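You operate a simulated robot arm through the tools that you are given. There is no shell and no other tool. Be economical: measure what you need, move in short steps, check, and stop when the job is done.

Carry out the task below with a simulated robot arm. There is one attempt and no reset: what you move stays moved.

## Task
Fill the blue cup to about the lower line at box 3, then the upper line at box 2.
Fine: about to each line; use the carrier and slide it back out with the cup; shut the slides of these two boxes.

It is judged by the outcome, as a careful person would: the job done as asked, and still so three seconds after it is handed in. It fails if anything else is knocked over, pushed out of place, dropped, spilled or broken.

## Robot
A 7-joint arm with a two-finger parallel gripper, fixed in place. Base frame: the origin is at the foot of the arm, x ahead of it, y to its left, z up; the work surface is at about z = 0. Lengths are in mm, angles in degrees, forces in N, time in s.
With the tool pointing down near the work surface it reaches from about 220 to 580 mm from the base axis. Its first joint turns from -66.0 to 66.0 degrees. Payload 2.5 kg.
The TCP is the grasp point between the finger pads, 23 mm short of the fingertips. In the tool frame z runs along the fingers and y along their closing line. Largest opening 94 mm; finger width 38, thickness 10; the body of the gripper, 54 by 96 mm, starts 39 mm behind the TCP.
Orientation is that of the tool frame in the base frame, as a unit quaternion [w, x, y, z]. With the fingers straight down and closing along the base's y, the tool's x points along the base's -x, its y along +y and its z along -z.

## Interface
- The arm moves only by the tool move_arm. Its argument "steps" is a list of rows, each a list of 7 numbers: the shift along the tool's x, y, z in units of 30 mm (1.0 is 30 mm), then the turn, a rotation vector about the tool's x, y, z in units of 8 degrees (1.0 is 8 degrees), then the opening, from 0 (shut) to 1 (fully open). In form: [[x, y, z, ax, ay, az, claw], ...]. A call has 1 to 12 rows; each row shifts and turns the commanded pose from where the row before left it, along the tool's axes as they then stand. A call with a number of a shift or a turn outside -1 to 1 is refused whole. Rows are played at 5 a second. More than 50 mm and 8.6 degrees between two rows, or a gripper value outside its range, and nothing of the call is played. A pose out of reach is approached as far as the arm can. The call stops where the force on the tool passes 40 N (or 10 N more than at its start, if that is more) or the arm is blocked; 0.2 s more then pass. The fingers move at their own pace (about 108 mm/s each) and stop on an object; they squeeze with about 41 N. The grip force told is the motor's: it shows also when the fingers shut on nothing. Time passes only in rows, and 0.2 s behind the last, so rows that do not move let the fingers close. It gives the time, the measured TCP pose, the force on the tool (base axes), the opening and the grip force at its end, in the units of the frame above (readings bear some noise).
- Cameras (640 x 400 px; columns grow to the right, rows downward): "scene" is fixed at [109.4, -401, 550.3]; the picture's right is [0.92, -0.39, 0.00], its down [-0.22, -0.52, -0.82] and it looks along [0.32, 0.76, -0.57] (base axes); focal length 348 px, centre (320, 200). "wrist" rides on the gripper at [-39, 0, -44] in the tool frame; the picture's right is [0.00, -1.00, 0.00], its down [0.97, 0.00, -0.24] and it looks along [0.24, 0.00, 0.97] (tool axes); focal length 218 px, centre (320, 200). There is no depth. A picture from a camera that has moved, and an enlarged one, comes with that camera's place and axes in the base frame and with its lens. The place of the scene camera against the robot may be out by one fixed shift of up to 12 mm in any direction.
- capture(camera): a new picture of that camera. The clock stands still meanwhile.
- enlarge(camera, box): a new picture of the part [left, top, right, bottom] of that camera's present view, enlarged. The clock stands still meanwhile.
- close_job(): hands the job in; it is judged then, once.

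Go step by step. Nothing tells you positions but the pictures and the camera data: compare them with the known pose of the tool, close in by small moves and look again before you grip or let go. The budget is 120 turns and 76 pictures, counting those below and the enlarged ones. Unless the task says otherwise, let go and move clear before handing in, and close with one line.

The tools are called after ">>>" by a JSON object that holds its "op" and its "data". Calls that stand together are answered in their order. move_arm: Moves the arm, as the interface text tells. Its arguments: {"type":"object","properties":{"steps":{"type":"array","items":{"type":"array","items":{"type":"number"}}}},"required":["steps"]} The other tools are called the same way: capture (camera) takes a picture; enlarge (camera, box) takes an enlarged picture of a part of a camera's view; close_job () hands the job in.

At the start:

```text
t: 0.0
position: [442.6, -130.8, 366.9]
ee_rot: [0.0, 0.0, 1.0, 0.0]
force: [0.9, -0.2, -0.9]
width: 94.2
grip_force: 0.1
```

scene: 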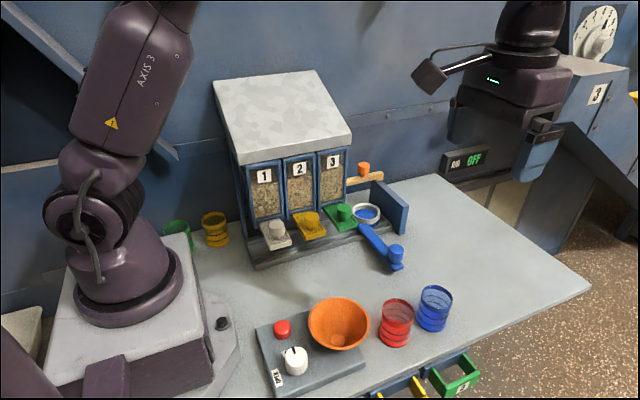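
wrist: 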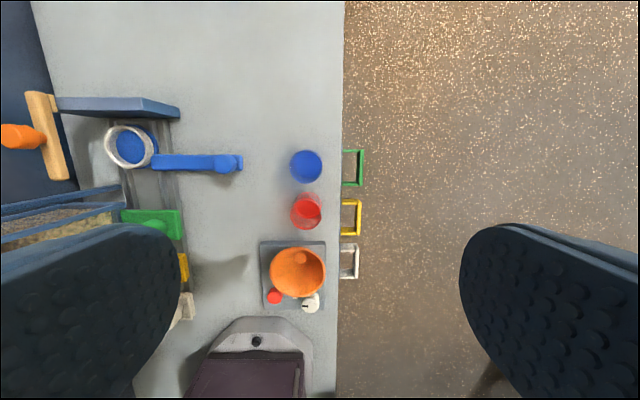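

I see a dispenser with boxes 1–3, a carrier (blue with ring and handle) on a rail, and a blue cup at the front right. I'll enlarge a few areas first.

>>> {"op": "enlarge", "data": {"camera": "scene", "box": [220, 130, 420, 280]}}

>>> {"op": "enlarge", "data": {"camera": "scene", "box": [360, 260, 500, 360]}}

>>> {"op": "enlarge", "data": {"camera": "wrist", "box": [0, 80, 350, 320]}}

```text
2.67 times, centred on (320, 205) of scene
camera zoom: at [109.4, -401.0, 550.3], right [0.92, -0.39, 0.0], down [-0.22, -0.52, -0.82], along [0.32, 0.76, -0.57], focal length 929 px, centre (320, 187)
```

zoom: 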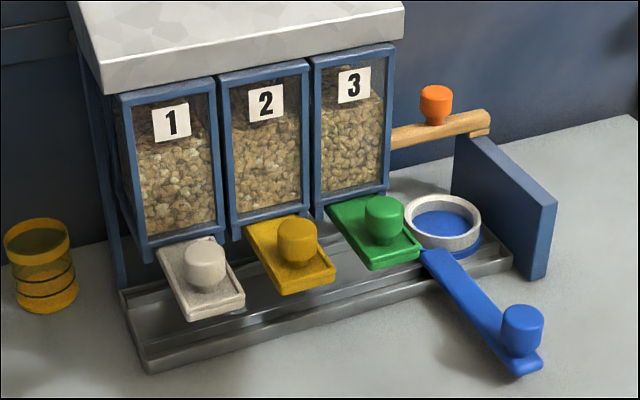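

```text
4.00 times, centred on (430, 310) of scene
camera zoom: at [109.4, -401.0, 550.3], right [0.92, -0.39, 0.0], down [-0.22, -0.52, -0.82], along [0.32, 0.76, -0.57], focal length 1394 px, centre (-120, -240)
```

zoom: 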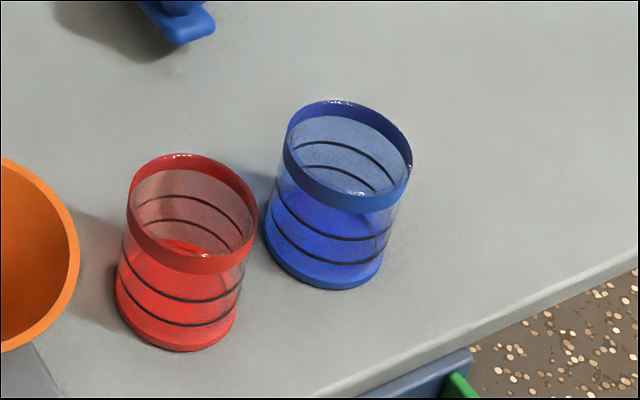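

```text
1.67 times, centred on (175, 200) of wrist
camera zoom: at [482.3, -130.5, 411.3], right [0.0, -1.0, 0.0], down [-0.97, 0.0, 0.24], along [-0.24, 0.0, -0.97], focal length 364 px, centre (562, 200)
```

zoom: 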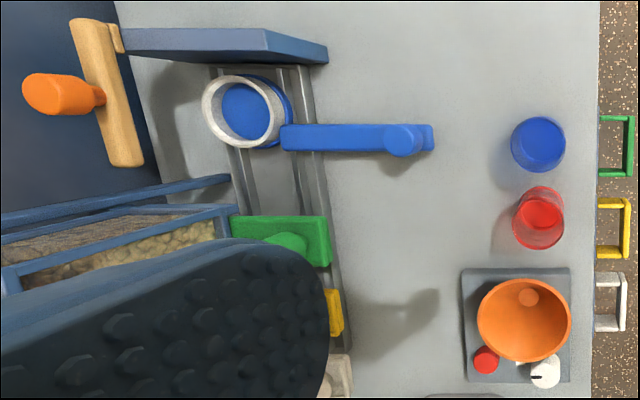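

The dispenser's front lies toward +y and the rail runs along x. I'll move in front of it and turn the hand 90° so the wrist camera sees the slides and carrier.

>>> {"op": "move_arm", "data": {"steps": [[0.3, 0.8, 0.1, 0, 0, 0, 0.6], [0.3, 0.8, 0.1, 0, 0, 0, 0.6], [0.3, 0.8, 0.1, 0, 0, 0, 0.6], [0.3, 0.8, 0.1, 0, 0, 0, 0.6], [0, 0, 0, 0, 0, 1, 0.6], [0, 0, 0, 0, 0, 1, 0.6], [0, 0, 0, 0, 0, 1, 0.6], [0, 0, 0, 0, 0, 1, 0.6], [0, 0, 0, 0, 0, 1, 0.6], [0, 0, 0, 0, 0, 1, 0.6]]}}

>>> {"op": "move_arm", "data": {"steps": [[0, 0, 0, 0, 0, 1, 0.6], [0, 0, 0, 0, 0, 1, 0.6], [0, 0, 0, 0, 0, 1, 0.6], [0, 0, 0, 0, 0, 1, 0.6], [0, 0, 0, 0, 0, 1, 0.6], [0, 0, 0, 0, 0, 0.25, 0.6]]}}

>>> {"op": "capture", "data": {"camera": "wrist"}}

>>> {"op": "capture", "data": {"camera": "scene"}}

```text
t: 2.2
position: [408.1, -32.9, 353.8]
ee_rot: [0.001, 0.407, 0.914, 0.0]
force: [-0.2, 0.9, 0.2]
width: 56.3
grip_force: 0.1
```

```text
t: 3.6
position: [407.1, -33.8, 354.4]
ee_rot: [0.0, 0.707, 0.707, 0.0]
force: [0.2, 0.4, -0.6]
width: 56.4
grip_force: 0.0
```

```text
70 pictures are left
camera wrist: at [407.2, -73.3, 399.4], right [-1.0, 0.0, 0.0], down [0.0, 0.97, 0.24], along [0.0, 0.24, -0.97], focal length 218 px, centre (320, 200)
```

wrist: 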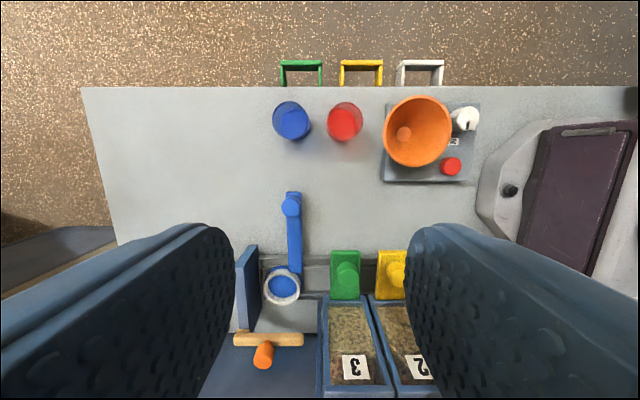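

```text
69 pictures are left
```

scene: 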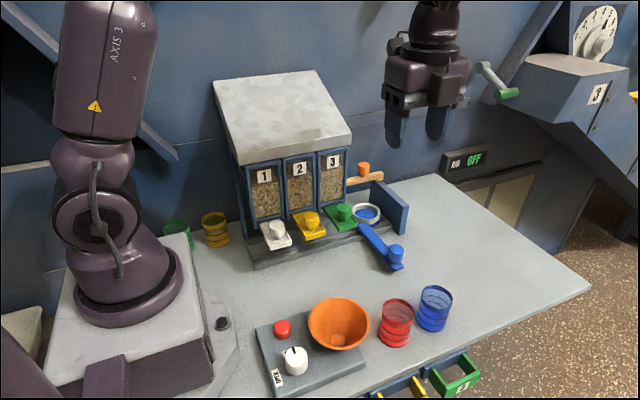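

I need better depth, so I'll tilt the hand toward the dispenser and go lower for a front view.

>>> {"op": "move_arm", "data": {"steps": [[-1, 0, 0.9, 0, 0, 0, 1], [-0.6, 0, 0.9, 0, 0, 0, 1], [0, 0, 0.9, 0, 0, 0, 1], [0, 0, 0, 0, 1, 0, 1], [0, 0, 0, 0, 1, 0, 1], [0, 0, 0, 0, 1, 0, 1], [0, 0, 0, 0, 1, 0, 1], [0, 0, 0, 0, 1, 0, 1], [0, 0, 0, 0, 0, 0, 1]]}}

>>> {"op": "capture", "data": {"camera": "wrist"}}

```text
t: 5.6
position: [407.9, -82.3, 274.4]
ee_rot: [-0.242, 0.664, 0.664, 0.243]
force: [1.0, -0.4, -0.8]
width: 94.0
grip_force: 0.1
```

```text
68 pictures are left
camera wrist: at [407.4, -140.8, 283.5], right [-1.0, 0.0, 0.0], down [0.0, 0.59, 0.81], along [0.0, 0.81, -0.59], focal length 218 px, centre (320, 200)
```

wrist: 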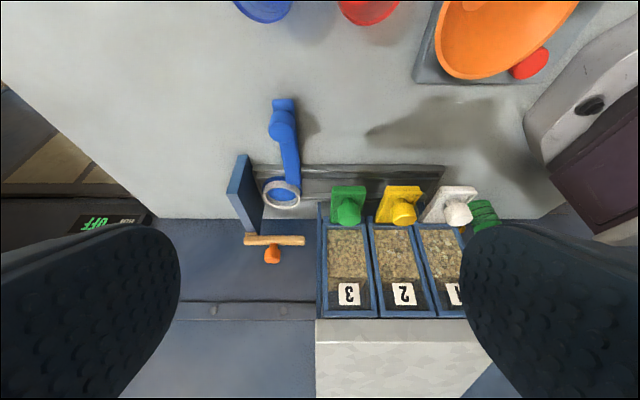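

>>> {"op": "enlarge", "data": {"camera": "wrist", "box": [220, 90, 500, 280]}}

```text
2.11 times, centred on (360, 185) of wrist
camera zoom: at [407.4, -140.8, 283.5], right [-1.0, 0.0, 0.0], down [0.0, 0.59, 0.81], along [0.0, 0.81, -0.59], focal length 460 px, centre (236, 232)
```

zoom: 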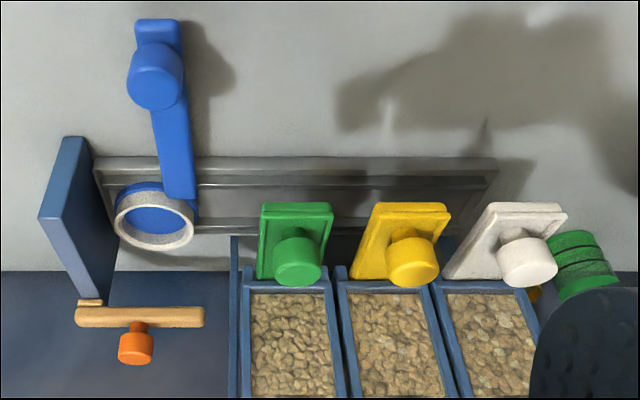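

From two views I place things as follows: slide knob tops near (370/301/231, 95, 134), the carrier knob near (453, 18, 68), the ring near (481, 190) and the blue cup near (449, -109). I'll first hover over the carrier knob and nudge the carrier off the end wall for finger room.

>>> {"op": "move_arm", "data": {"steps": [[0, 0, 0, 0, -1, 0, 0.7], [0, 0, 0, 0, -1, 0, 0.7], [0.127, 0.214, 0.886, 0, 0, 0, 0.7], [0.127, 0.214, 0.886, 0, 0, 0, 0.7], [0.127, 0.214, 0.886, 0, 0, 0, 0.7], [0.127, 0.214, 0.886, 0, 0, 0, 0.7], [0.127, 0.214, 0.886, 0, 0, 0, 0.7], [0.127, 0.214, 0.886, 0, 0, 0, 0.7], [0.127, 0.214, 0.886, 0, 0, 0, 0.7]]}}

>>> {"op": "capture", "data": {"camera": "wrist"}}

```text
t: 7.6
position: [452.9, 18.1, 114.6]
ee_rot: [-0.146, 0.691, 0.692, 0.147]
force: [0.5, -0.4, -0.1]
width: 65.9
grip_force: 0.1
```

```text
66 pictures are left
camera wrist: at [452.3, -35.8, 139.6], right [-1.0, 0.0, 0.0], down [0.0, 0.79, 0.61], along [0.0, 0.61, -0.79], focal length 218 px, centre (320, 200)
```

wrist: 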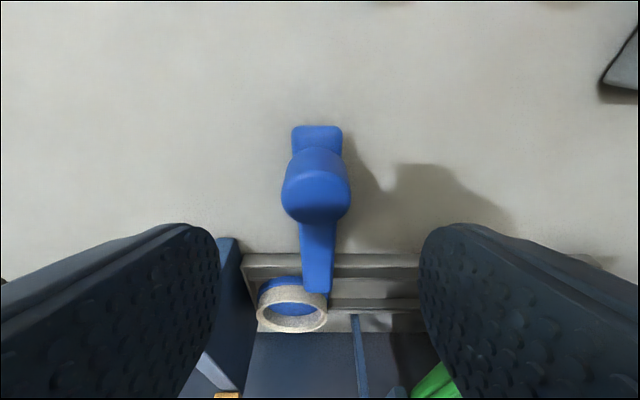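

Aligned on the carrier knob; I'll lower, grip, and slide it 14 mm toward -x.

>>> {"op": "move_arm", "data": {"steps": [[-0.26, 0, 0.59, 0, 0, 0, 0.6], [-0.26, 0, 0.59, 0, 0, 0, 0.6], [-0.26, 0, 0.59, 0, 0, 0, 0.6], [0, 0, 0, 0, 0, 0, 0], [0, 0, 0, 0, 0, 0, 0], [0, 0, 0, 0, 0, 0, 0]]}}

>>> {"op": "move_arm", "data": {"steps": [[0, -0.23, 0, 0, 0, 0, 0], [0, -0.23, 0, 0, 0, 0, 0]]}}

>>> {"op": "capture", "data": {"camera": "scene"}}

```text
t: 9.0
position: [452.5, 17.9, 55.8]
ee_rot: [-0.147, 0.691, 0.692, 0.147]
force: [1.6, 1.3, -0.8]
width: 30.5
grip_force: 45.3
```

```text
t: 9.6
position: [438.7, 18.0, 56.8]
ee_rot: [-0.147, 0.691, 0.692, 0.147]
force: [0.1, 2.2, 3.0]
width: 30.4
grip_force: 44.7
```

```text
65 pictures are left
```

scene: 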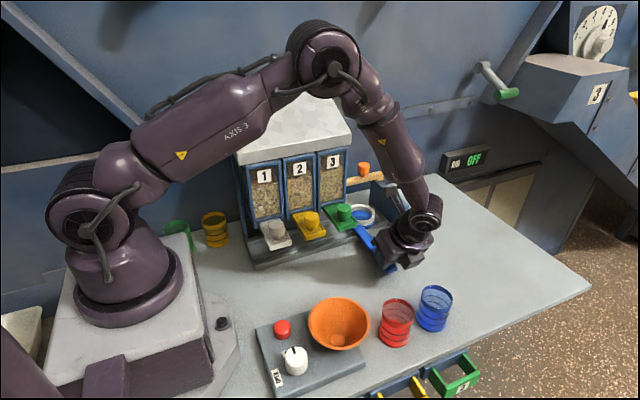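

The carrier slides freely. I'll release, rise, and hover near the blue cup.

>>> {"op": "move_arm", "data": {"steps": [[0, 0, 0, 0, 0, 0, 0.6], [0, 0, 0, 0, 0, 0, 0.6], [0, 0, -1, 0, 0, 0, 0.6], [0, 0, -1, 0, 0, 0, 0.6], [0, 0, -1, 0, 0, 0, 0.7], [-0.81, 0.08, -0.36, 0, 0, 0, 0.75], [-0.81, 0.08, -0.36, 0, 0, 0, 0.75], [-0.81, 0.08, -0.36, 0, 0, 0, 0.75], [-0.81, 0.08, -0.36, 0, 0, 0, 0.75], [0, 0, 0, 0, 0, 0, 0.75]]}}

>>> {"op": "capture", "data": {"camera": "wrist"}}

```text
t: 11.8
position: [448.8, -125.5, 137.1]
ee_rot: [-0.147, 0.691, 0.692, 0.146]
force: [-0.6, 0.0, -0.4]
width: 70.4
grip_force: 0.1
```

```text
64 pictures are left
camera wrist: at [448.5, -178.9, 162.7], right [-1.0, 0.0, 0.0], down [0.0, 0.79, 0.61], along [0.0, 0.61, -0.79], focal length 218 px, centre (320, 200)
```

wrist: 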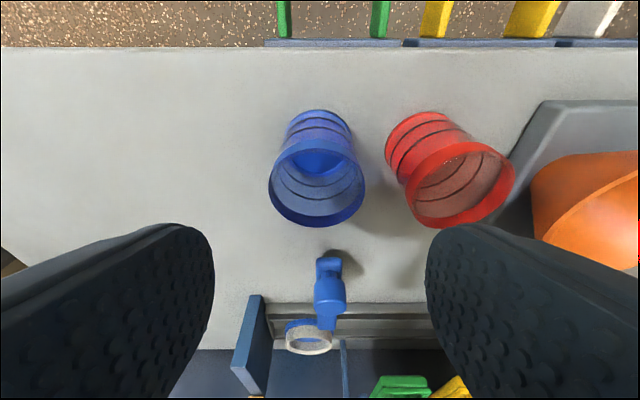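

The cup's axis is about (450, -109.5) with its rim near z≈62. I'll descend with the opening kept tight enough to stay clear of the red cup.

>>> {"op": "move_arm", "data": {"steps": [[-0.04, 0.02, 0.75, 0, 0, 0, 0.71], [-0.04, 0.02, 0.75, 0, 0, 0, 0.71], [0, 0, 0, 0, 0, 0, 0.71]]}}

>>> {"op": "capture", "data": {"camera": "wrist"}}

>>> {"op": "enlarge", "data": {"camera": "scene", "box": [360, 240, 500, 360]}}

```text
t: 12.6
position: [449.4, -108.0, 95.0]
ee_rot: [-0.149, 0.691, 0.692, 0.147]
force: [-0.8, -1.3, 0.4]
width: 66.5
grip_force: 0.1
```

```text
63 pictures are left
camera wrist: at [449.5, -163.0, 120.9], right [-1.0, 0.0, 0.0], down [0.0, 0.79, 0.61], along [0.0, 0.61, -0.79], focal length 218 px, centre (320, 200)
```

wrist: 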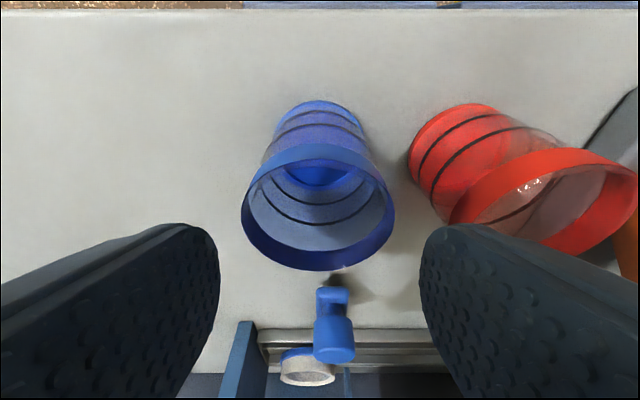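

```text
3.33 times, centred on (430, 300) of scene
camera zoom: at [109.4, -401.0, 550.3], right [0.92, -0.39, 0.0], down [-0.22, -0.52, -0.82], along [0.32, 0.76, -0.57], focal length 1162 px, centre (-47, -133)
```

zoom: 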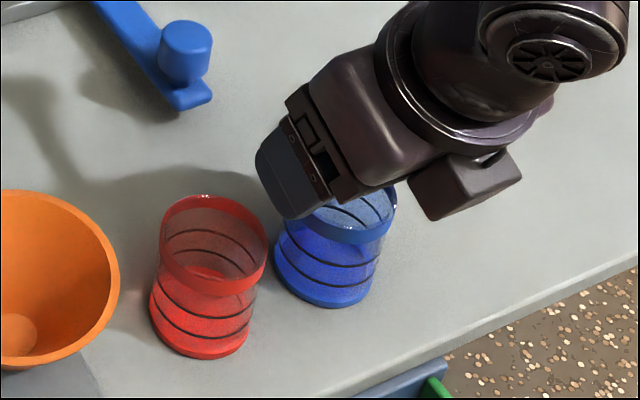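

>>> {"op": "move_arm", "data": {"steps": [[-0.28, 0.01, 0.58, 0, 0, 0, 0.71], [-0.27, 0.01, 0.57, 0, 0, 0, 0.71], [0, 0, 0, 0, 0, 0, 0], [0, 0, 0, 0, 0, 0, 0], [0, 0, 0, 0, 0, 0, 0]]}}

>>> {"op": "enlarge", "data": {"camera": "scene", "box": [360, 240, 500, 360]}}

```text
t: 13.8
position: [450.6, -109.6, 57.7]
ee_rot: [-0.148, 0.691, 0.692, 0.147]
force: [-0.1, 0.6, -0.3]
width: 50.8
grip_force: 41.2
```

```text
3.33 times, centred on (430, 300) of scene
camera zoom: at [109.4, -401.0, 550.3], right [0.92, -0.39, 0.0], down [-0.22, -0.52, -0.82], along [0.32, 0.76, -0.57], focal length 1162 px, centre (-47, -133)
```

zoom: 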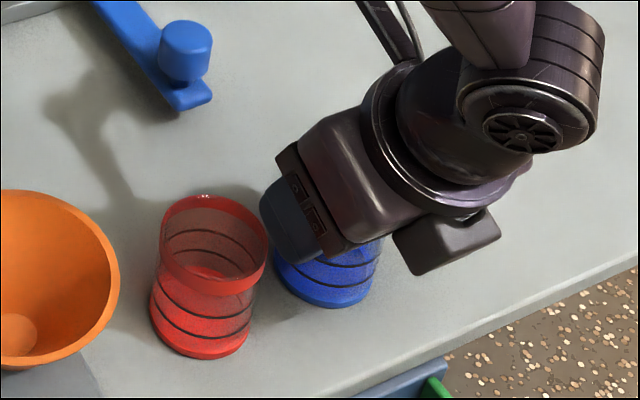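

The cup is gripped (about 51 mm diameter). I'll lift and check how it sits in the hand.

>>> {"op": "move_arm", "data": {"steps": [[0.4, 0, -0.9, 0, 0, 0, 0], [0.4, 0, -0.9, 0, 0, 0, 0], [0.4, 0, -0.9, 0, 0, 0, 0], [0, 0, 0, 0, 0, 0, 0]]}}

>>> {"op": "capture", "data": {"camera": "wrist"}}

>>> {"op": "capture", "data": {"camera": "scene"}}

```text
t: 14.8
position: [449.1, -110.2, 146.8]
ee_rot: [-0.146, 0.692, 0.692, 0.147]
force: [-0.4, -0.4, -0.4]
width: 50.6
grip_force: 40.9
```

```text
60 pictures are left
camera wrist: at [449.6, -164.5, 172.2], right [-1.0, 0.0, 0.0], down [0.0, 0.79, 0.61], along [0.0, 0.61, -0.79], focal length 218 px, centre (320, 200)
```

wrist: 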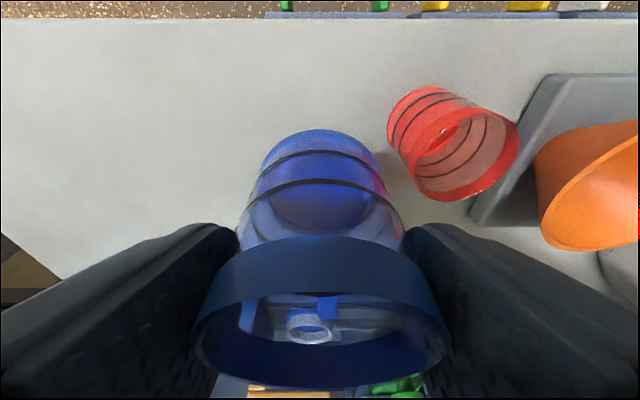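

```text
59 pictures are left
```

scene: 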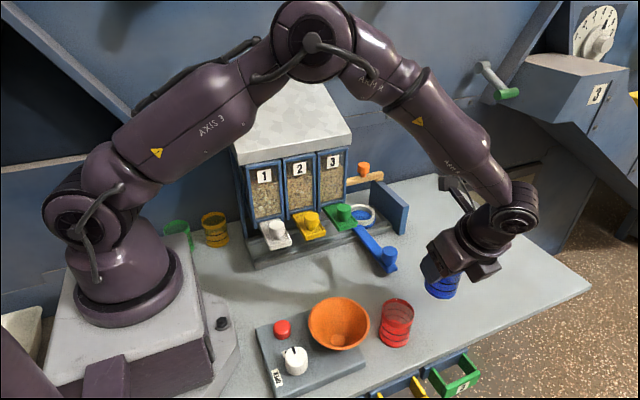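

Cup sits straight in the hand, centred. I'll take an enlarged scene look at the ring to pin down its position.

>>> {"op": "enlarge", "data": {"camera": "scene", "box": [320, 160, 480, 310]}}

```text
2.67 times, centred on (400, 235) of scene
camera zoom: at [109.4, -401.0, 550.3], right [0.92, -0.39, 0.0], down [-0.22, -0.52, -0.82], along [0.32, 0.76, -0.57], focal length 929 px, centre (107, 107)
```

zoom: 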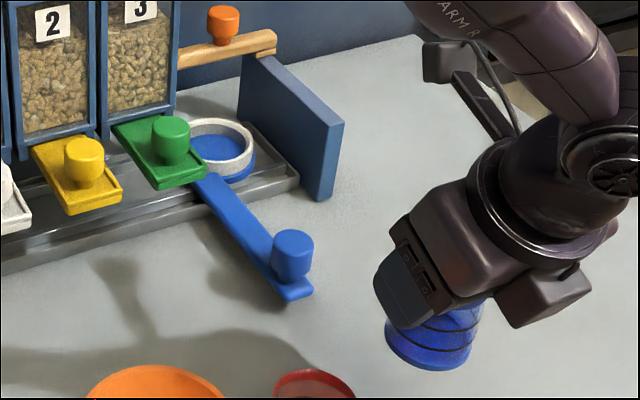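

I take the ring at about (467, 187). I'll carry the cup high toward it and look again.

>>> {"op": "move_arm", "data": {"steps": [[0.885, 0.065, 0.382, 0, 0, 0, 0], [0.885, 0.065, 0.382, 0, 0, 0, 0], [0.885, 0.065, 0.382, 0, 0, 0, 0], [0.885, 0.065, 0.382, 0, 0, 0, 0], [0.885, 0.065, 0.382, 0, 0, 0, 0], [0.885, 0.065, 0.382, 0, 0, 0, 0], [0.885, 0.065, 0.382, 0, 0, 0, 0], [0.885, 0.065, 0.382, 0, 0, 0, 0], [0.885, 0.065, 0.382, 0, 0, 0, 0], [0, 0, 0, 0, 0, 0, 0]]}}

>>> {"op": "capture", "data": {"camera": "wrist"}}

>>> {"op": "capture", "data": {"camera": "scene"}}

```text
t: 17.0
position: [468.5, 151.2, 150.3]
ee_rot: [-0.147, 0.693, 0.691, 0.147]
force: [-0.6, -0.7, 0.3]
width: 50.7
grip_force: 40.7
```

```text
57 pictures are left
camera wrist: at [467.7, 97.4, 175.2], right [-1.0, 0.0, 0.0], down [0.0, 0.79, 0.61], along [0.0, 0.61, -0.79], focal length 218 px, centre (320, 200)
```

wrist: 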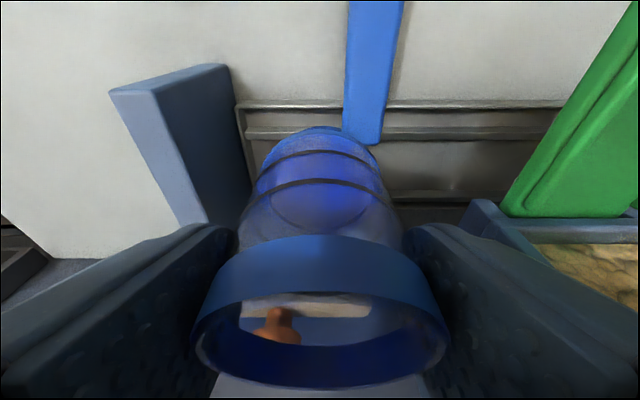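

```text
56 pictures are left
```

scene: 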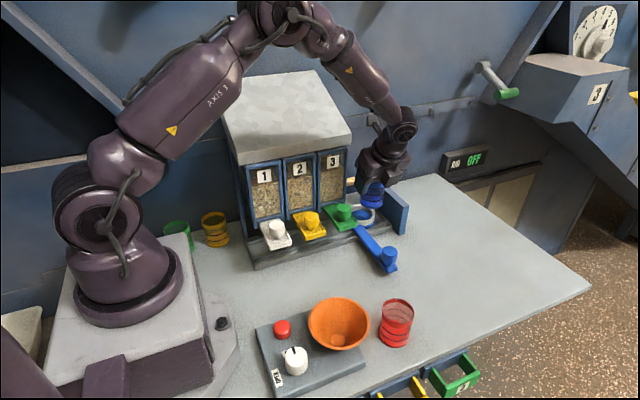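

>>> {"op": "enlarge", "data": {"camera": "wrist", "box": [220, 90, 420, 250]}}

>>> {"op": "enlarge", "data": {"camera": "scene", "box": [320, 160, 430, 280]}}

```text
2.50 times, centred on (320, 170) of wrist
camera zoom: at [467.7, 97.4, 175.2], right [-1.0, 0.0, 0.0], down [0.0, 0.79, 0.61], along [0.0, 0.61, -0.79], focal length 546 px, centre (320, 275)
```

zoom: 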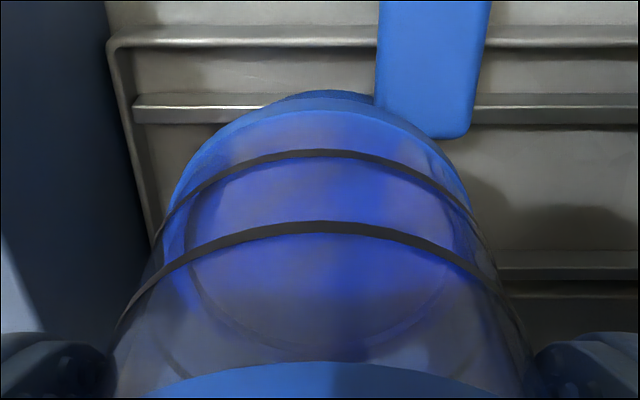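

```text
3.33 times, centred on (375, 220) of scene
camera zoom: at [109.4, -401.0, 550.3], right [0.92, -0.39, 0.0], down [-0.22, -0.52, -0.82], along [0.32, 0.76, -0.57], focal length 1162 px, centre (137, 133)
```

zoom: 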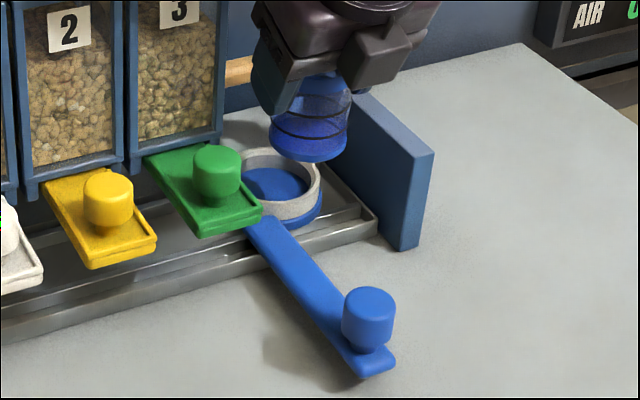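

Ring centre agrees with about (467, 187.5), top at z≈40. I'll go down to just above it and check concentricity.

>>> {"op": "move_arm", "data": {"steps": [[0.55, -0.025, 0.25, 0, 0, 0, 0], [0.54, -0.025, 0.24, 0, 0, 0, 0], [-0.28, 0, 0.63, 0, 0, 0, 0], [-0.28, 0, 0.63, 0, 0, 0, 0], [0, 0, 0, 0, 0, 0, 0]]}}

>>> {"op": "enlarge", "data": {"camera": "wrist", "box": [220, 90, 420, 250]}}

>>> {"op": "enlarge", "data": {"camera": "scene", "box": [320, 160, 430, 280]}}

```text
t: 18.2
position: [466.6, 186.2, 108.6]
ee_rot: [-0.148, 0.691, 0.692, 0.147]
force: [0.1, 0.0, -0.5]
width: 50.5
grip_force: 40.5
```

```text
2.50 times, centred on (320, 170) of wrist
camera zoom: at [466.5, 132.6, 132.8], right [-1.0, 0.0, 0.0], down [0.0, 0.79, 0.61], along [0.0, 0.61, -0.79], focal length 546 px, centre (320, 275)
```

zoom: 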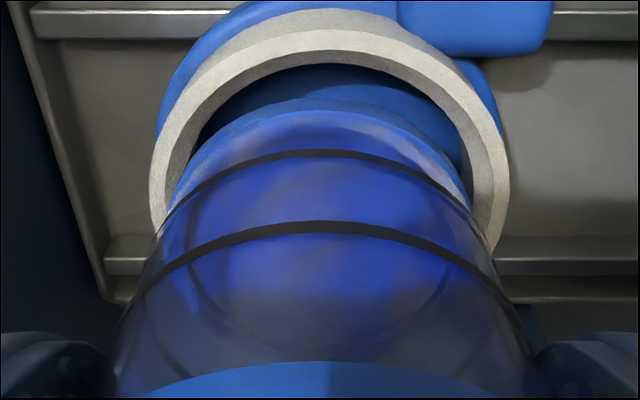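

```text
3.33 times, centred on (375, 220) of scene
camera zoom: at [109.4, -401.0, 550.3], right [0.92, -0.39, 0.0], down [-0.22, -0.52, -0.82], along [0.32, 0.76, -0.57], focal length 1162 px, centre (137, 133)
```

zoom: 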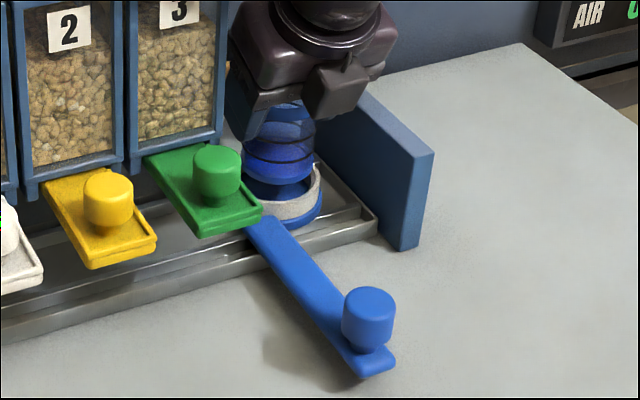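

Ring clearance is about 6 mm all round; I shift by (-1.6, +2) and lower gradually.

>>> {"op": "move_arm", "data": {"steps": [[0.06, -0.053, 0.027, 0, 0, 0, 0], [-0.136, 0, 0.305, 0, 0, 0, 0], [-0.136, 0, 0.305, 0, 0, 0, 0], [0, 0, 0, 0, 0, 0, 0]]}}

>>> {"op": "enlarge", "data": {"camera": "wrist", "box": [220, 50, 420, 250]}}

>>> {"op": "enlarge", "data": {"camera": "scene", "box": [340, 170, 420, 250]}}

```text
t: 19.2
position: [464.0, 189.3, 87.9]
ee_rot: [-0.147, 0.691, 0.693, 0.147]
force: [-1.3, -0.4, 0.0]
width: 50.7
grip_force: 41.6
```

```text
2.00 times, centred on (320, 150) of wrist
camera zoom: at [465.0, 134.9, 113.0], right [-1.0, 0.0, 0.0], down [0.0, 0.79, 0.61], along [0.0, 0.61, -0.79], focal length 436 px, centre (320, 300)
```

zoom: 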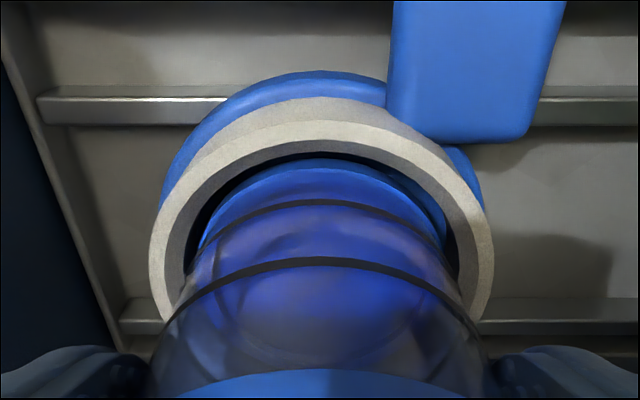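

```text
5.00 times, centred on (380, 210) of scene
camera zoom: at [109.4, -401.0, 550.3], right [0.92, -0.39, 0.0], down [-0.22, -0.52, -0.82], along [0.32, 0.76, -0.57], focal length 1742 px, centre (20, 150)
```

zoom: 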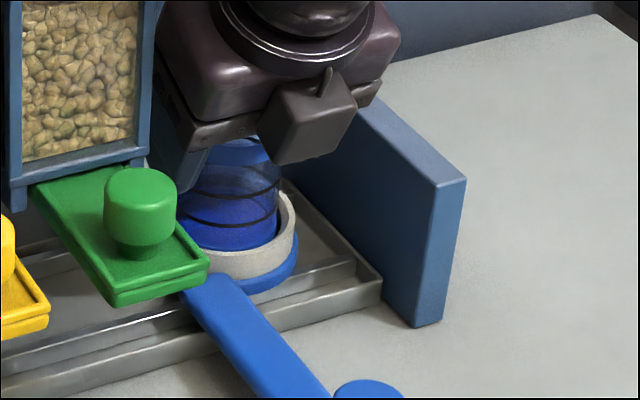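

The cup base is inside the ring. I'll lower in small steps until it touches down.

>>> {"op": "move_arm", "data": {"steps": [[-0.041, 0, 0.091, 0, 0, 0, 0], [-0.041, 0, 0.091, 0, 0, 0, 0], [0, 0, 0, 0, 0, 0, 0]]}}

>>> {"op": "move_arm", "data": {"steps": [[-0.027, 0, 0.061, 0, 0, 0, 0], [0, 0, 0, 0, 0, 0, 0]]}}

>>> {"op": "move_arm", "data": {"steps": [[-0.027, 0, 0.061, 0, 0, 0, 0], [0, 0, 0, 0, 0, 0, 0]]}}

```text
t: 20.0
position: [464.8, 188.9, 82.4]
ee_rot: [-0.147, 0.69, 0.693, 0.149]
force: [0.6, -3.6, 11.4]
width: 50.6
grip_force: 41.2
```

```text
t: 20.6
position: [465.4, 188.3, 82.4]
ee_rot: [-0.145, 0.691, 0.692, 0.15]
force: [0.5, -5.2, 32.7]
width: 50.6
grip_force: 41.2
```

```text
t: 21.2
position: [465.4, 189.3, 80.4]
ee_rot: [-0.146, 0.691, 0.692, 0.15]
force: [-0.2, -2.5, 36.4]
width: 50.8
grip_force: 40.9
```

Touchdown (36 N). I'll relieve the pressure, then check before opening slightly.

>>> {"op": "move_arm", "data": {"steps": [[0.041, 0, -0.091, 0, 0, 0, 0], [0, 0, 0, 0, 0, 0, 0]]}}

>>> {"op": "enlarge", "data": {"camera": "scene", "box": [340, 170, 420, 250]}}

```text
t: 21.8
position: [463.3, 189.8, 79.5]
ee_rot: [-0.148, 0.691, 0.692, 0.147]
force: [0.8, 4.2, 13.1]
width: 50.7
grip_force: 41.2
```

```text
5.00 times, centred on (380, 210) of scene
camera zoom: at [109.3, -401.1, 550.3], right [0.92, -0.39, 0.0], down [-0.22, -0.52, -0.82], along [0.32, 0.76, -0.57], focal length 1742 px, centre (20, 150)
```

zoom: 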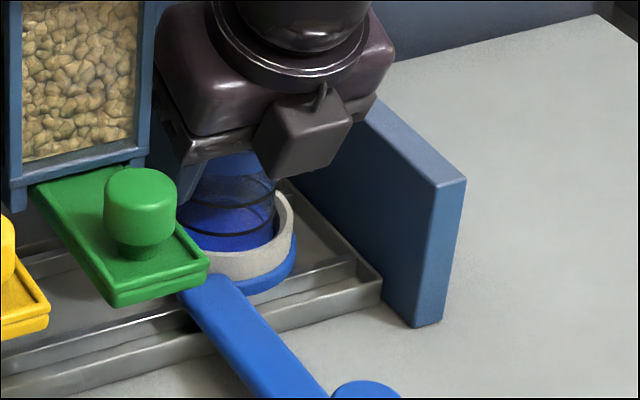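

>>> {"op": "move_arm", "data": {"steps": [[0, 0, 0, 0, 0, 0, 0.7], [0, 0, 0, 0, 0, 0, 0.7], [0.27, 0, -0.61, 0, 0, 0, 0.7], [0.27, 0, -0.61, 0, 0, 0, 0.7], [0.27, 0, -0.61, 0, 0, 0, 0.7], [0, 0, -0.9, 0, 0, 0, 0.7], [0, 0, -0.9, 0, 0, 0, 0.7], [0, 0, 0, 0, 0, 0, 0.7]]}}

>>> {"op": "capture", "data": {"camera": "wrist"}}

>>> {"op": "enlarge", "data": {"camera": "scene", "box": [240, 130, 420, 280]}}

```text
t: 23.6
position: [463.8, 167.2, 191.2]
ee_rot: [-0.147, 0.691, 0.692, 0.147]
force: [0.3, 0.7, 0.1]
width: 65.9
grip_force: 0.0
```

```text
48 pictures are left
camera wrist: at [463.8, 113.1, 216.3], right [-1.0, 0.0, 0.0], down [0.0, 0.79, 0.61], along [0.0, 0.61, -0.79], focal length 218 px, centre (320, 200)
```

wrist: 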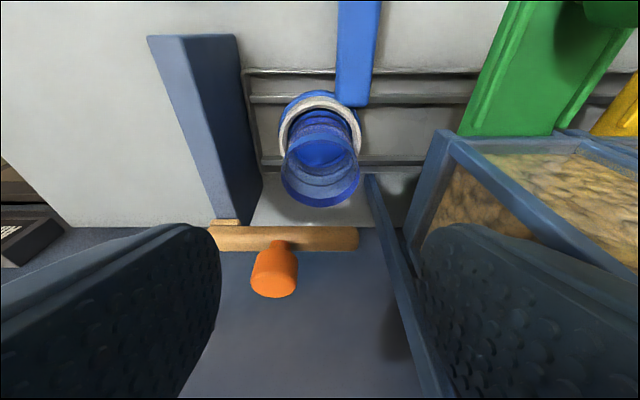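

```text
2.67 times, centred on (330, 205) of scene
camera zoom: at [109.4, -401.1, 550.3], right [0.92, -0.39, 0.0], down [-0.22, -0.52, -0.82], along [0.32, 0.76, -0.57], focal length 929 px, centre (293, 187)
```

zoom: 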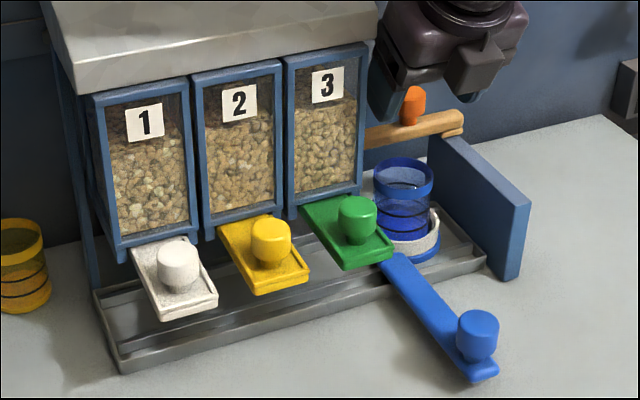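

The cup stands upright in the ring. I'll go back to the carrier knob at (438.7, 18).

>>> {"op": "move_arm", "data": {"steps": [[-0.91, -0.168, -0.404, 0, 0, 0, 0.6], [-0.91, -0.168, -0.404, 0, 0, 0, 0.6], [-0.91, -0.168, -0.404, 0, 0, 0, 0.6], [-0.91, -0.168, -0.404, 0, 0, 0, 0.6], [-0.91, -0.168, -0.404, 0, 0, 0, 0.6], [-0.36, 0, 0.81, 0, 0, 0, 0.6], [-0.36, 0, 0.81, 0, 0, 0, 0.6], [-0.36, 0, 0.81, 0, 0, 0, 0.6], [0, 0, 0, 0, 0, 0, 0.6]]}}

>>> {"op": "capture", "data": {"camera": "wrist"}}

```text
t: 25.6
position: [438.7, 16.5, 111.0]
ee_rot: [-0.148, 0.691, 0.693, 0.147]
force: [-0.4, 0.3, 0.1]
width: 56.5
grip_force: 0.1
```

```text
46 pictures are left
camera wrist: at [439.7, -36.7, 135.1], right [-1.0, 0.0, 0.0], down [0.0, 0.79, 0.61], along [0.0, 0.61, -0.79], focal length 218 px, centre (320, 200)
```

wrist: 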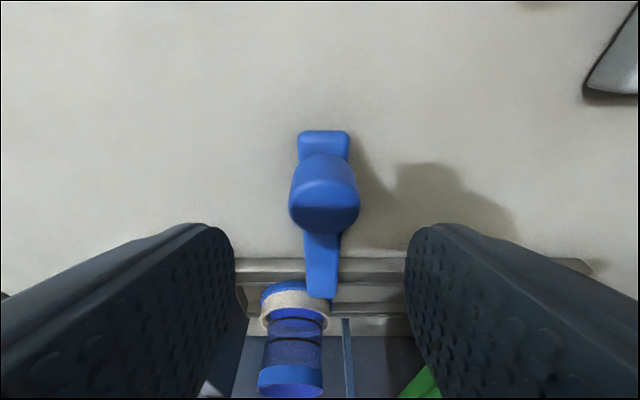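

>>> {"op": "move_arm", "data": {"steps": [[-0.25, 0, 0.55, 0, 0, 0, 0.6], [-0.25, 0, 0.55, 0, 0, 0, 0.6], [-0.25, 0, 0.55, 0, 0, 0, 0.6], [0, 0, 0, 0, 0, 0, 0], [0, 0, 0, 0, 0, 0, 0], [0, 0, 0, 0, 0, 0, 0]]}}

>>> {"op": "move_arm", "data": {"steps": [[0, -0.3, 0, 0, 0, 0, 0], [0, -0.3, 0, 0, 0, 0, 0], [0, -0.3, 0, 0, 0, 0, 0], [0, -0.3, 0, 0, 0, 0, 0], [0, -0.3, 0, 0, 0, 0, 0], [0, -0.3, 0, 0, 0, 0, 0], [0, -0.3, 0, 0, 0, 0, 0], [0, -0.3, 0, 0, 0, 0, 0], [0, -0.3, 0, 0, 0, 0, 0], [0, -0.3, 0, 0, 0, 0, 0], [0, -0.15, 0, 0, 0, 0, 0], [0, 0, 0, 0, 0, 0, 0]]}}

>>> {"op": "capture", "data": {"camera": "wrist"}}

>>> {"op": "enlarge", "data": {"camera": "scene", "box": [240, 130, 420, 280]}}

```text
t: 27.0
position: [440.3, 16.9, 55.6]
ee_rot: [-0.147, 0.691, 0.692, 0.147]
force: [-0.2, -1.7, -0.1]
width: 30.5
grip_force: 45.2
```

```text
t: 29.6
position: [344.5, 17.2, 56.3]
ee_rot: [-0.148, 0.692, 0.691, 0.147]
force: [-0.4, 6.6, -26.3]
width: 30.6
grip_force: 44.4
```

```text
45 pictures are left
camera wrist: at [344.6, -36.8, 80.7], right [-1.0, 0.0, 0.0], down [0.0, 0.79, 0.61], along [0.0, 0.61, -0.79], focal length 218 px, centre (320, 200)
```

wrist: 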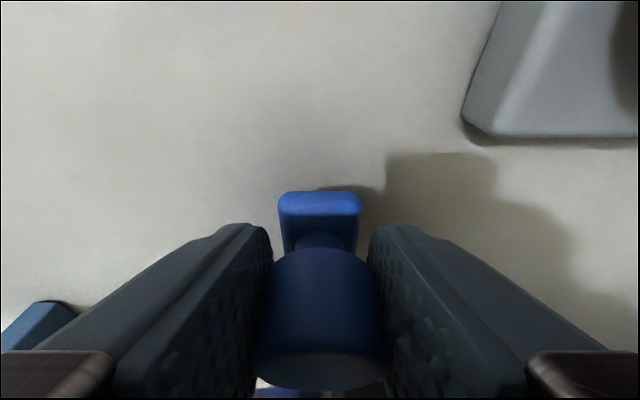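

```text
2.67 times, centred on (330, 205) of scene
camera zoom: at [109.5, -401.0, 550.3], right [0.92, -0.39, 0.0], down [-0.22, -0.52, -0.82], along [0.32, 0.76, -0.57], focal length 929 px, centre (293, 187)
```

zoom: 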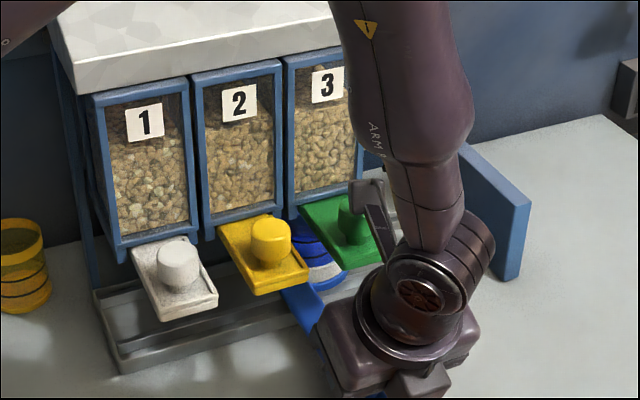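

The carrier is near box 3. I'll let go, rise and look from the front to check the cup's alignment.

>>> {"op": "move_arm", "data": {"steps": [[0, 0, 0, 0, 0, 0, 0.6], [0, 0, 0, 0, 0, 0, 0.6], [-0.2, 0, -1, 0, 0, 0, 0.6], [-0.2, 0, -1, 0, 0, 0, 0.6], [-0.6, 0, -0.8, 0, 0, 0, 0.6], [-0.8, 0.3, 0, 0, 1, 0, 0.6], [-0.8, 0.3, 0, 0, 1, 0, 0.6], [0, 0.3, 0, 0, 1, 0, 0.6], [0, 0, 0, 0, 0, 0, 0.6]]}}

>>> {"op": "capture", "data": {"camera": "wrist"}}

```text
t: 31.6
position: [371.4, -86.8, 98.1]
ee_rot: [-0.288, 0.645, 0.647, 0.288]
force: [0.4, 0.0, 0.1]
width: 56.3
grip_force: 0.0
```

```text
43 pictures are left
camera wrist: at [372.1, -146.4, 99.1], right [-1.0, 0.0, 0.0], down [0.0, 0.47, 0.88], along [0.0, 0.88, -0.47], focal length 218 px, centre (320, 200)
```

wrist: 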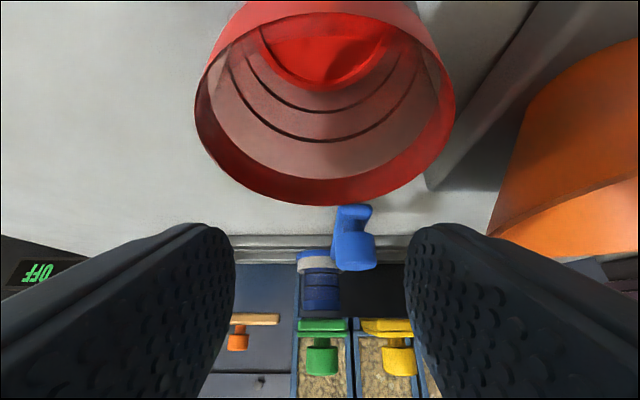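

>>> {"op": "enlarge", "data": {"camera": "wrist", "box": [220, 200, 430, 400]}}

```text
2.00 times, centred on (325, 300) of wrist
camera zoom: at [372.1, -146.4, 99.1], right [-1.0, 0.0, 0.0], down [0.0, 0.47, 0.88], along [0.0, 0.88, -0.47], focal length 436 px, centre (310, 0)
```

zoom: 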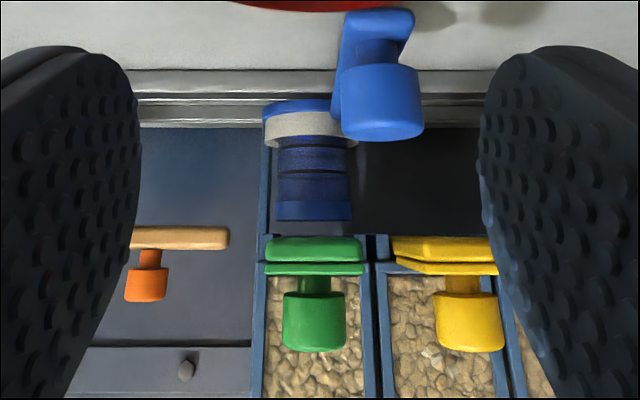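

The cup is centred under box 3 within about 1 mm, with a gap below the slide. Next I go to hover over the green knob.

>>> {"op": "move_arm", "data": {"steps": [[0, 0, 0, 0, -1, 0, 0.65], [0, 0, 0, 0, -1, 0, 0.65], [0, 0, 0, 0, -1, 0, 0.65], [0.917, 0, -0.045, 0, 0, 0, 0.65], [0.917, 0, -0.045, 0, 0, 0, 0.65], [0.917, -0.02, -0.045, 0, 0, 0, 0.65], [0.917, -0.02, -0.045, 0, 0, 0, 0.65], [0.917, 0, -0.045, 0, 0, 0, 0.65], [0.917, 0, -0.045, 0, 0, 0, 0.65], [0.917, 0, -0.045, 0, 0, 0, 0.65], [0, 0, 0, 0, 0, 0, 0.65]]}}

>>> {"op": "capture", "data": {"camera": "wrist"}}

```text
t: 34.0
position: [369.5, 86.5, 184.6]
ee_rot: [-0.147, 0.692, 0.692, 0.147]
force: [0.6, 0.2, -0.1]
width: 61.3
grip_force: 0.2
```

```text
41 pictures are left
camera wrist: at [370.3, 32.6, 209.9], right [-1.0, 0.0, 0.0], down [0.0, 0.79, 0.61], along [0.0, 0.61, -0.79], focal length 218 px, centre (320, 200)
```

wrist: 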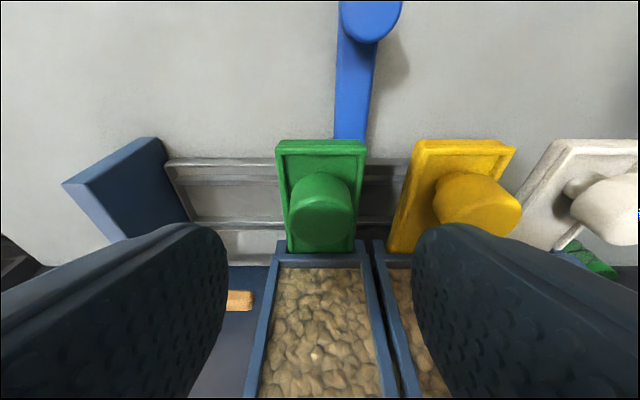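

Knob axis near (370, 95), top ≈138. I'll descend and grip it.

>>> {"op": "move_arm", "data": {"steps": [[-0.227, 0, 0.69, 0, 0, 0, 0.65], [-0.227, 0, 0.69, 0, 0, 0, 0.65], [0, 0, 0, 0, 0, 0, 0], [0, 0, 0, 0, 0, 0, 0], [0, 0, 0, 0, 0, 0, 0]]}}

>>> {"op": "enlarge", "data": {"camera": "scene", "box": [260, 160, 400, 260]}}

```text
t: 34.6
position: [369.0, 86.5, 149.5]
ee_rot: [-0.15, 0.693, 0.69, 0.148]
force: [-19.0, -9.9, 14.1]
width: 28.7
grip_force: 13.2
stopped in row 3: the force on the tool passed its limit (the readings are from after the stop); the commanded pose is now the measured one
```

```text
4.00 times, centred on (330, 210) of scene
camera zoom: at [109.3, -401.1, 550.3], right [0.92, -0.39, 0.0], down [-0.22, -0.52, -0.82], along [0.32, 0.76, -0.57], focal length 1394 px, centre (280, 160)
```

zoom: 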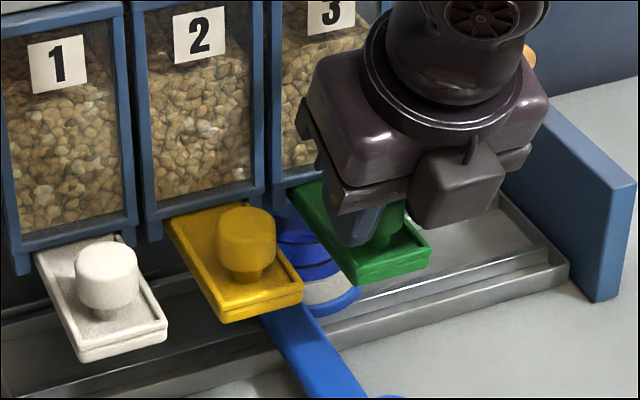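

It stopped as the fingers met the knob on the way down, and the knob is between the pads. I'll let the grip settle.

>>> {"op": "move_arm", "data": {"steps": [[0, 0, 0, 0, 0, 0, 0], [0, 0, 0, 0, 0, 0, 0]]}}

>>> {"op": "capture", "data": {"camera": "wrist"}}

```text
t: 35.2
position: [370.4, 87.4, 149.1]
ee_rot: [-0.15, 0.692, 0.691, 0.148]
force: [-2.7, -1.3, 4.0]
width: 27.9
grip_force: 45.1
stopped in row 2: the force on the tool passed its limit (the readings are from after the stop); the commanded pose is now the measured one
```

```text
39 pictures are left
camera wrist: at [369.8, 32.6, 174.1], right [-1.0, 0.0, 0.0], down [0.0, 0.79, 0.62], along [0.0, 0.62, -0.79], focal length 218 px, centre (320, 200)
```

wrist: 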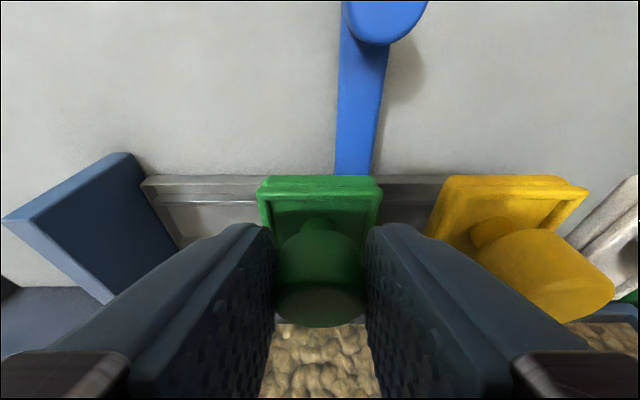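

Gripped. I'll pull the slide a little outward (-y) and see whether grain flows.

>>> {"op": "move_arm", "data": {"steps": [[-0.122, 0, -0.054, 0, 0, 0, 0], [-0.122, 0, -0.054, 0, 0, 0, 0]]}}

>>> {"op": "enlarge", "data": {"camera": "scene", "box": [290, 190, 370, 250]}}

```text
t: 35.8
position: [369.8, 78.7, 148.3]
ee_rot: [-0.149, 0.692, 0.691, 0.149]
force: [-2.6, 0.5, 6.9]
width: 27.8
grip_force: 45.0
```

```text
6.67 times, centred on (330, 220) of scene
camera zoom: at [109.4, -401.1, 550.3], right [0.92, -0.39, 0.0], down [-0.22, -0.52, -0.82], along [0.32, 0.76, -0.57], focal length 2323 px, centre (253, 67)
```

zoom: 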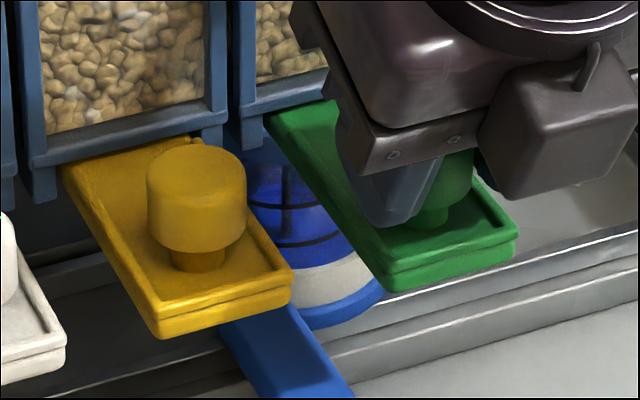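

The slide moves easily outward, with no grain yet. I'll continue in small pulls, watching the cup.

>>> {"op": "move_arm", "data": {"steps": [[-0.122, 0, -0.054, 0, 0, 0, 0], [-0.122, 0, -0.054, 0, 0, 0, 0]]}}

>>> {"op": "enlarge", "data": {"camera": "scene", "box": [290, 190, 370, 250]}}

```text
t: 36.4
position: [370.1, 70.9, 148.3]
ee_rot: [-0.15, 0.692, 0.69, 0.149]
force: [-6.0, 1.1, 13.9]
width: 28.0
grip_force: 45.1
```

```text
6.67 times, centred on (330, 220) of scene
camera zoom: at [109.3, -401.1, 550.3], right [0.92, -0.39, 0.0], down [-0.22, -0.52, -0.82], along [0.32, 0.76, -0.57], focal length 2323 px, centre (253, 67)
```

zoom: 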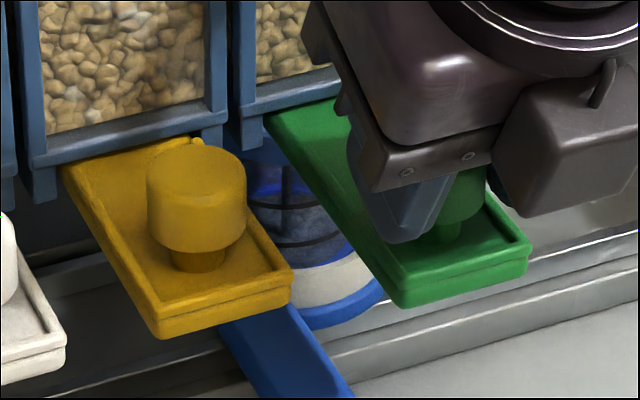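

>>> {"op": "enlarge", "data": {"camera": "scene", "box": [316, 206, 344, 232]}}

```text
15.38 times, centred on (330, 219) of scene
camera zoom: at [109.3, -401.1, 550.3], right [0.92, -0.39, 0.0], down [-0.22, -0.52, -0.82], along [0.32, 0.76, -0.57], focal length 5361 px, centre (166, -92)
```

zoom: 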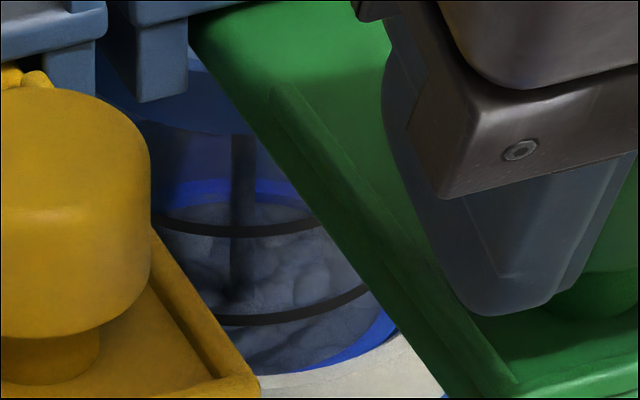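

There's a thin layer of grain on the cup floor, so flow has started. I'll hold briefly and look for the rate.

>>> {"op": "move_arm", "data": {"steps": [[0, 0, 0, 0, 0, 0, 0]]}}

>>> {"op": "enlarge", "data": {"camera": "scene", "box": [316, 206, 344, 232]}}

```text
t: 36.8
position: [368.9, 70.5, 147.8]
ee_rot: [-0.149, 0.692, 0.69, 0.148]
force: [-7.8, 0.0, 17.7]
width: 27.6
grip_force: 44.2
```

```text
15.38 times, centred on (330, 219) of scene
camera zoom: at [109.3, -401.1, 550.3], right [0.92, -0.39, 0.0], down [-0.22, -0.52, -0.82], along [0.32, 0.76, -0.57], focal length 5361 px, centre (166, -92)
```

zoom: 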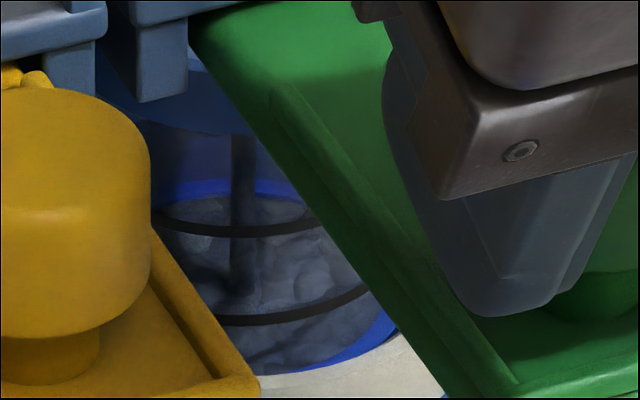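

>>> {"op": "move_arm", "data": {"steps": [[0, 0, 0, 0, 0, 0, 0], [0, 0, 0, 0, 0, 0, 0], [0, 0, 0, 0, 0, 0, 0]]}}

>>> {"op": "enlarge", "data": {"camera": "scene", "box": [316, 206, 344, 232]}}

```text
t: 37.6
position: [369.5, 71.1, 149.7]
ee_rot: [-0.149, 0.692, 0.69, 0.149]
force: [-8.8, 0.1, 23.5]
width: 28.1
grip_force: 44.6
```

```text
15.38 times, centred on (330, 219) of scene
camera zoom: at [109.3, -401.1, 550.3], right [0.92, -0.39, 0.0], down [-0.22, -0.52, -0.82], along [0.32, 0.76, -0.57], focal length 5361 px, centre (166, -92)
```

zoom: 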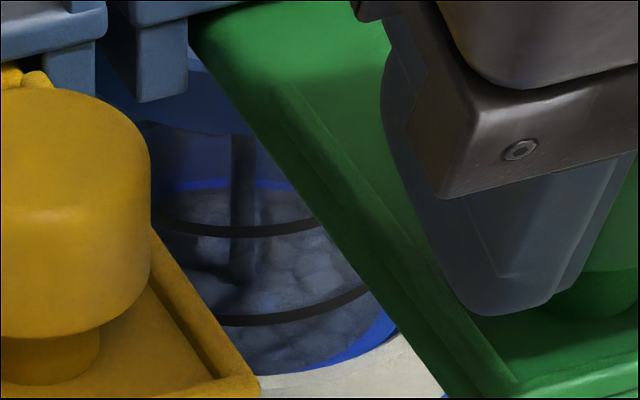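

Level is about 7 mm above the cup base, rising ≈2.7 mm/s; I estimate the lower line at about 22 mm. I'll ease the vertical load and wait about 2.4 s.

>>> {"op": "move_arm", "data": {"steps": [[0.02, 0, -0.046, 0, 0, 0, 0], [0, 0, 0, 0, 0, 0, 0], [0, 0, 0, 0, 0, 0, 0], [0, 0, 0, 0, 0, 0, 0], [0, 0, 0, 0, 0, 0, 0], [0, 0, 0, 0, 0, 0, 0], [0, 0, 0, 0, 0, 0, 0], [0, 0, 0, 0, 0, 0, 0], [0, 0, 0, 0, 0, 0, 0], [0, 0, 0, 0, 0, 0, 0], [0, 0, 0, 0, 0, 0, 0]]}}

>>> {"op": "enlarge", "data": {"camera": "scene", "box": [316, 206, 344, 232]}}

```text
t: 40.0
position: [369.3, 69.5, 149.4]
ee_rot: [-0.148, 0.693, 0.689, 0.148]
force: [11.0, 0.6, -36.9]
width: 27.7
grip_force: 45.0
```

```text
15.38 times, centred on (330, 219) of scene
camera zoom: at [109.5, -401.0, 550.3], right [0.92, -0.39, 0.0], down [-0.22, -0.52, -0.82], along [0.32, 0.76, -0.57], focal length 5361 px, centre (166, -92)
```

zoom: 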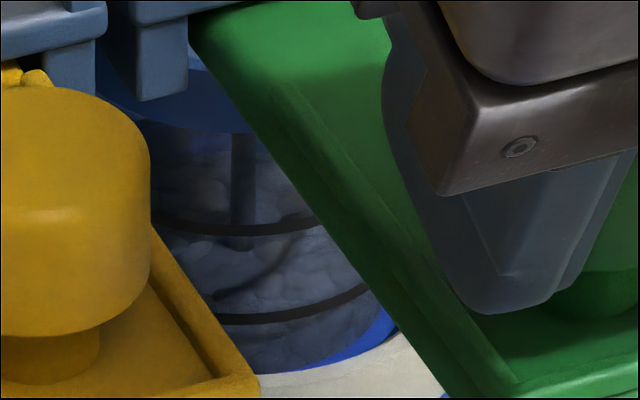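

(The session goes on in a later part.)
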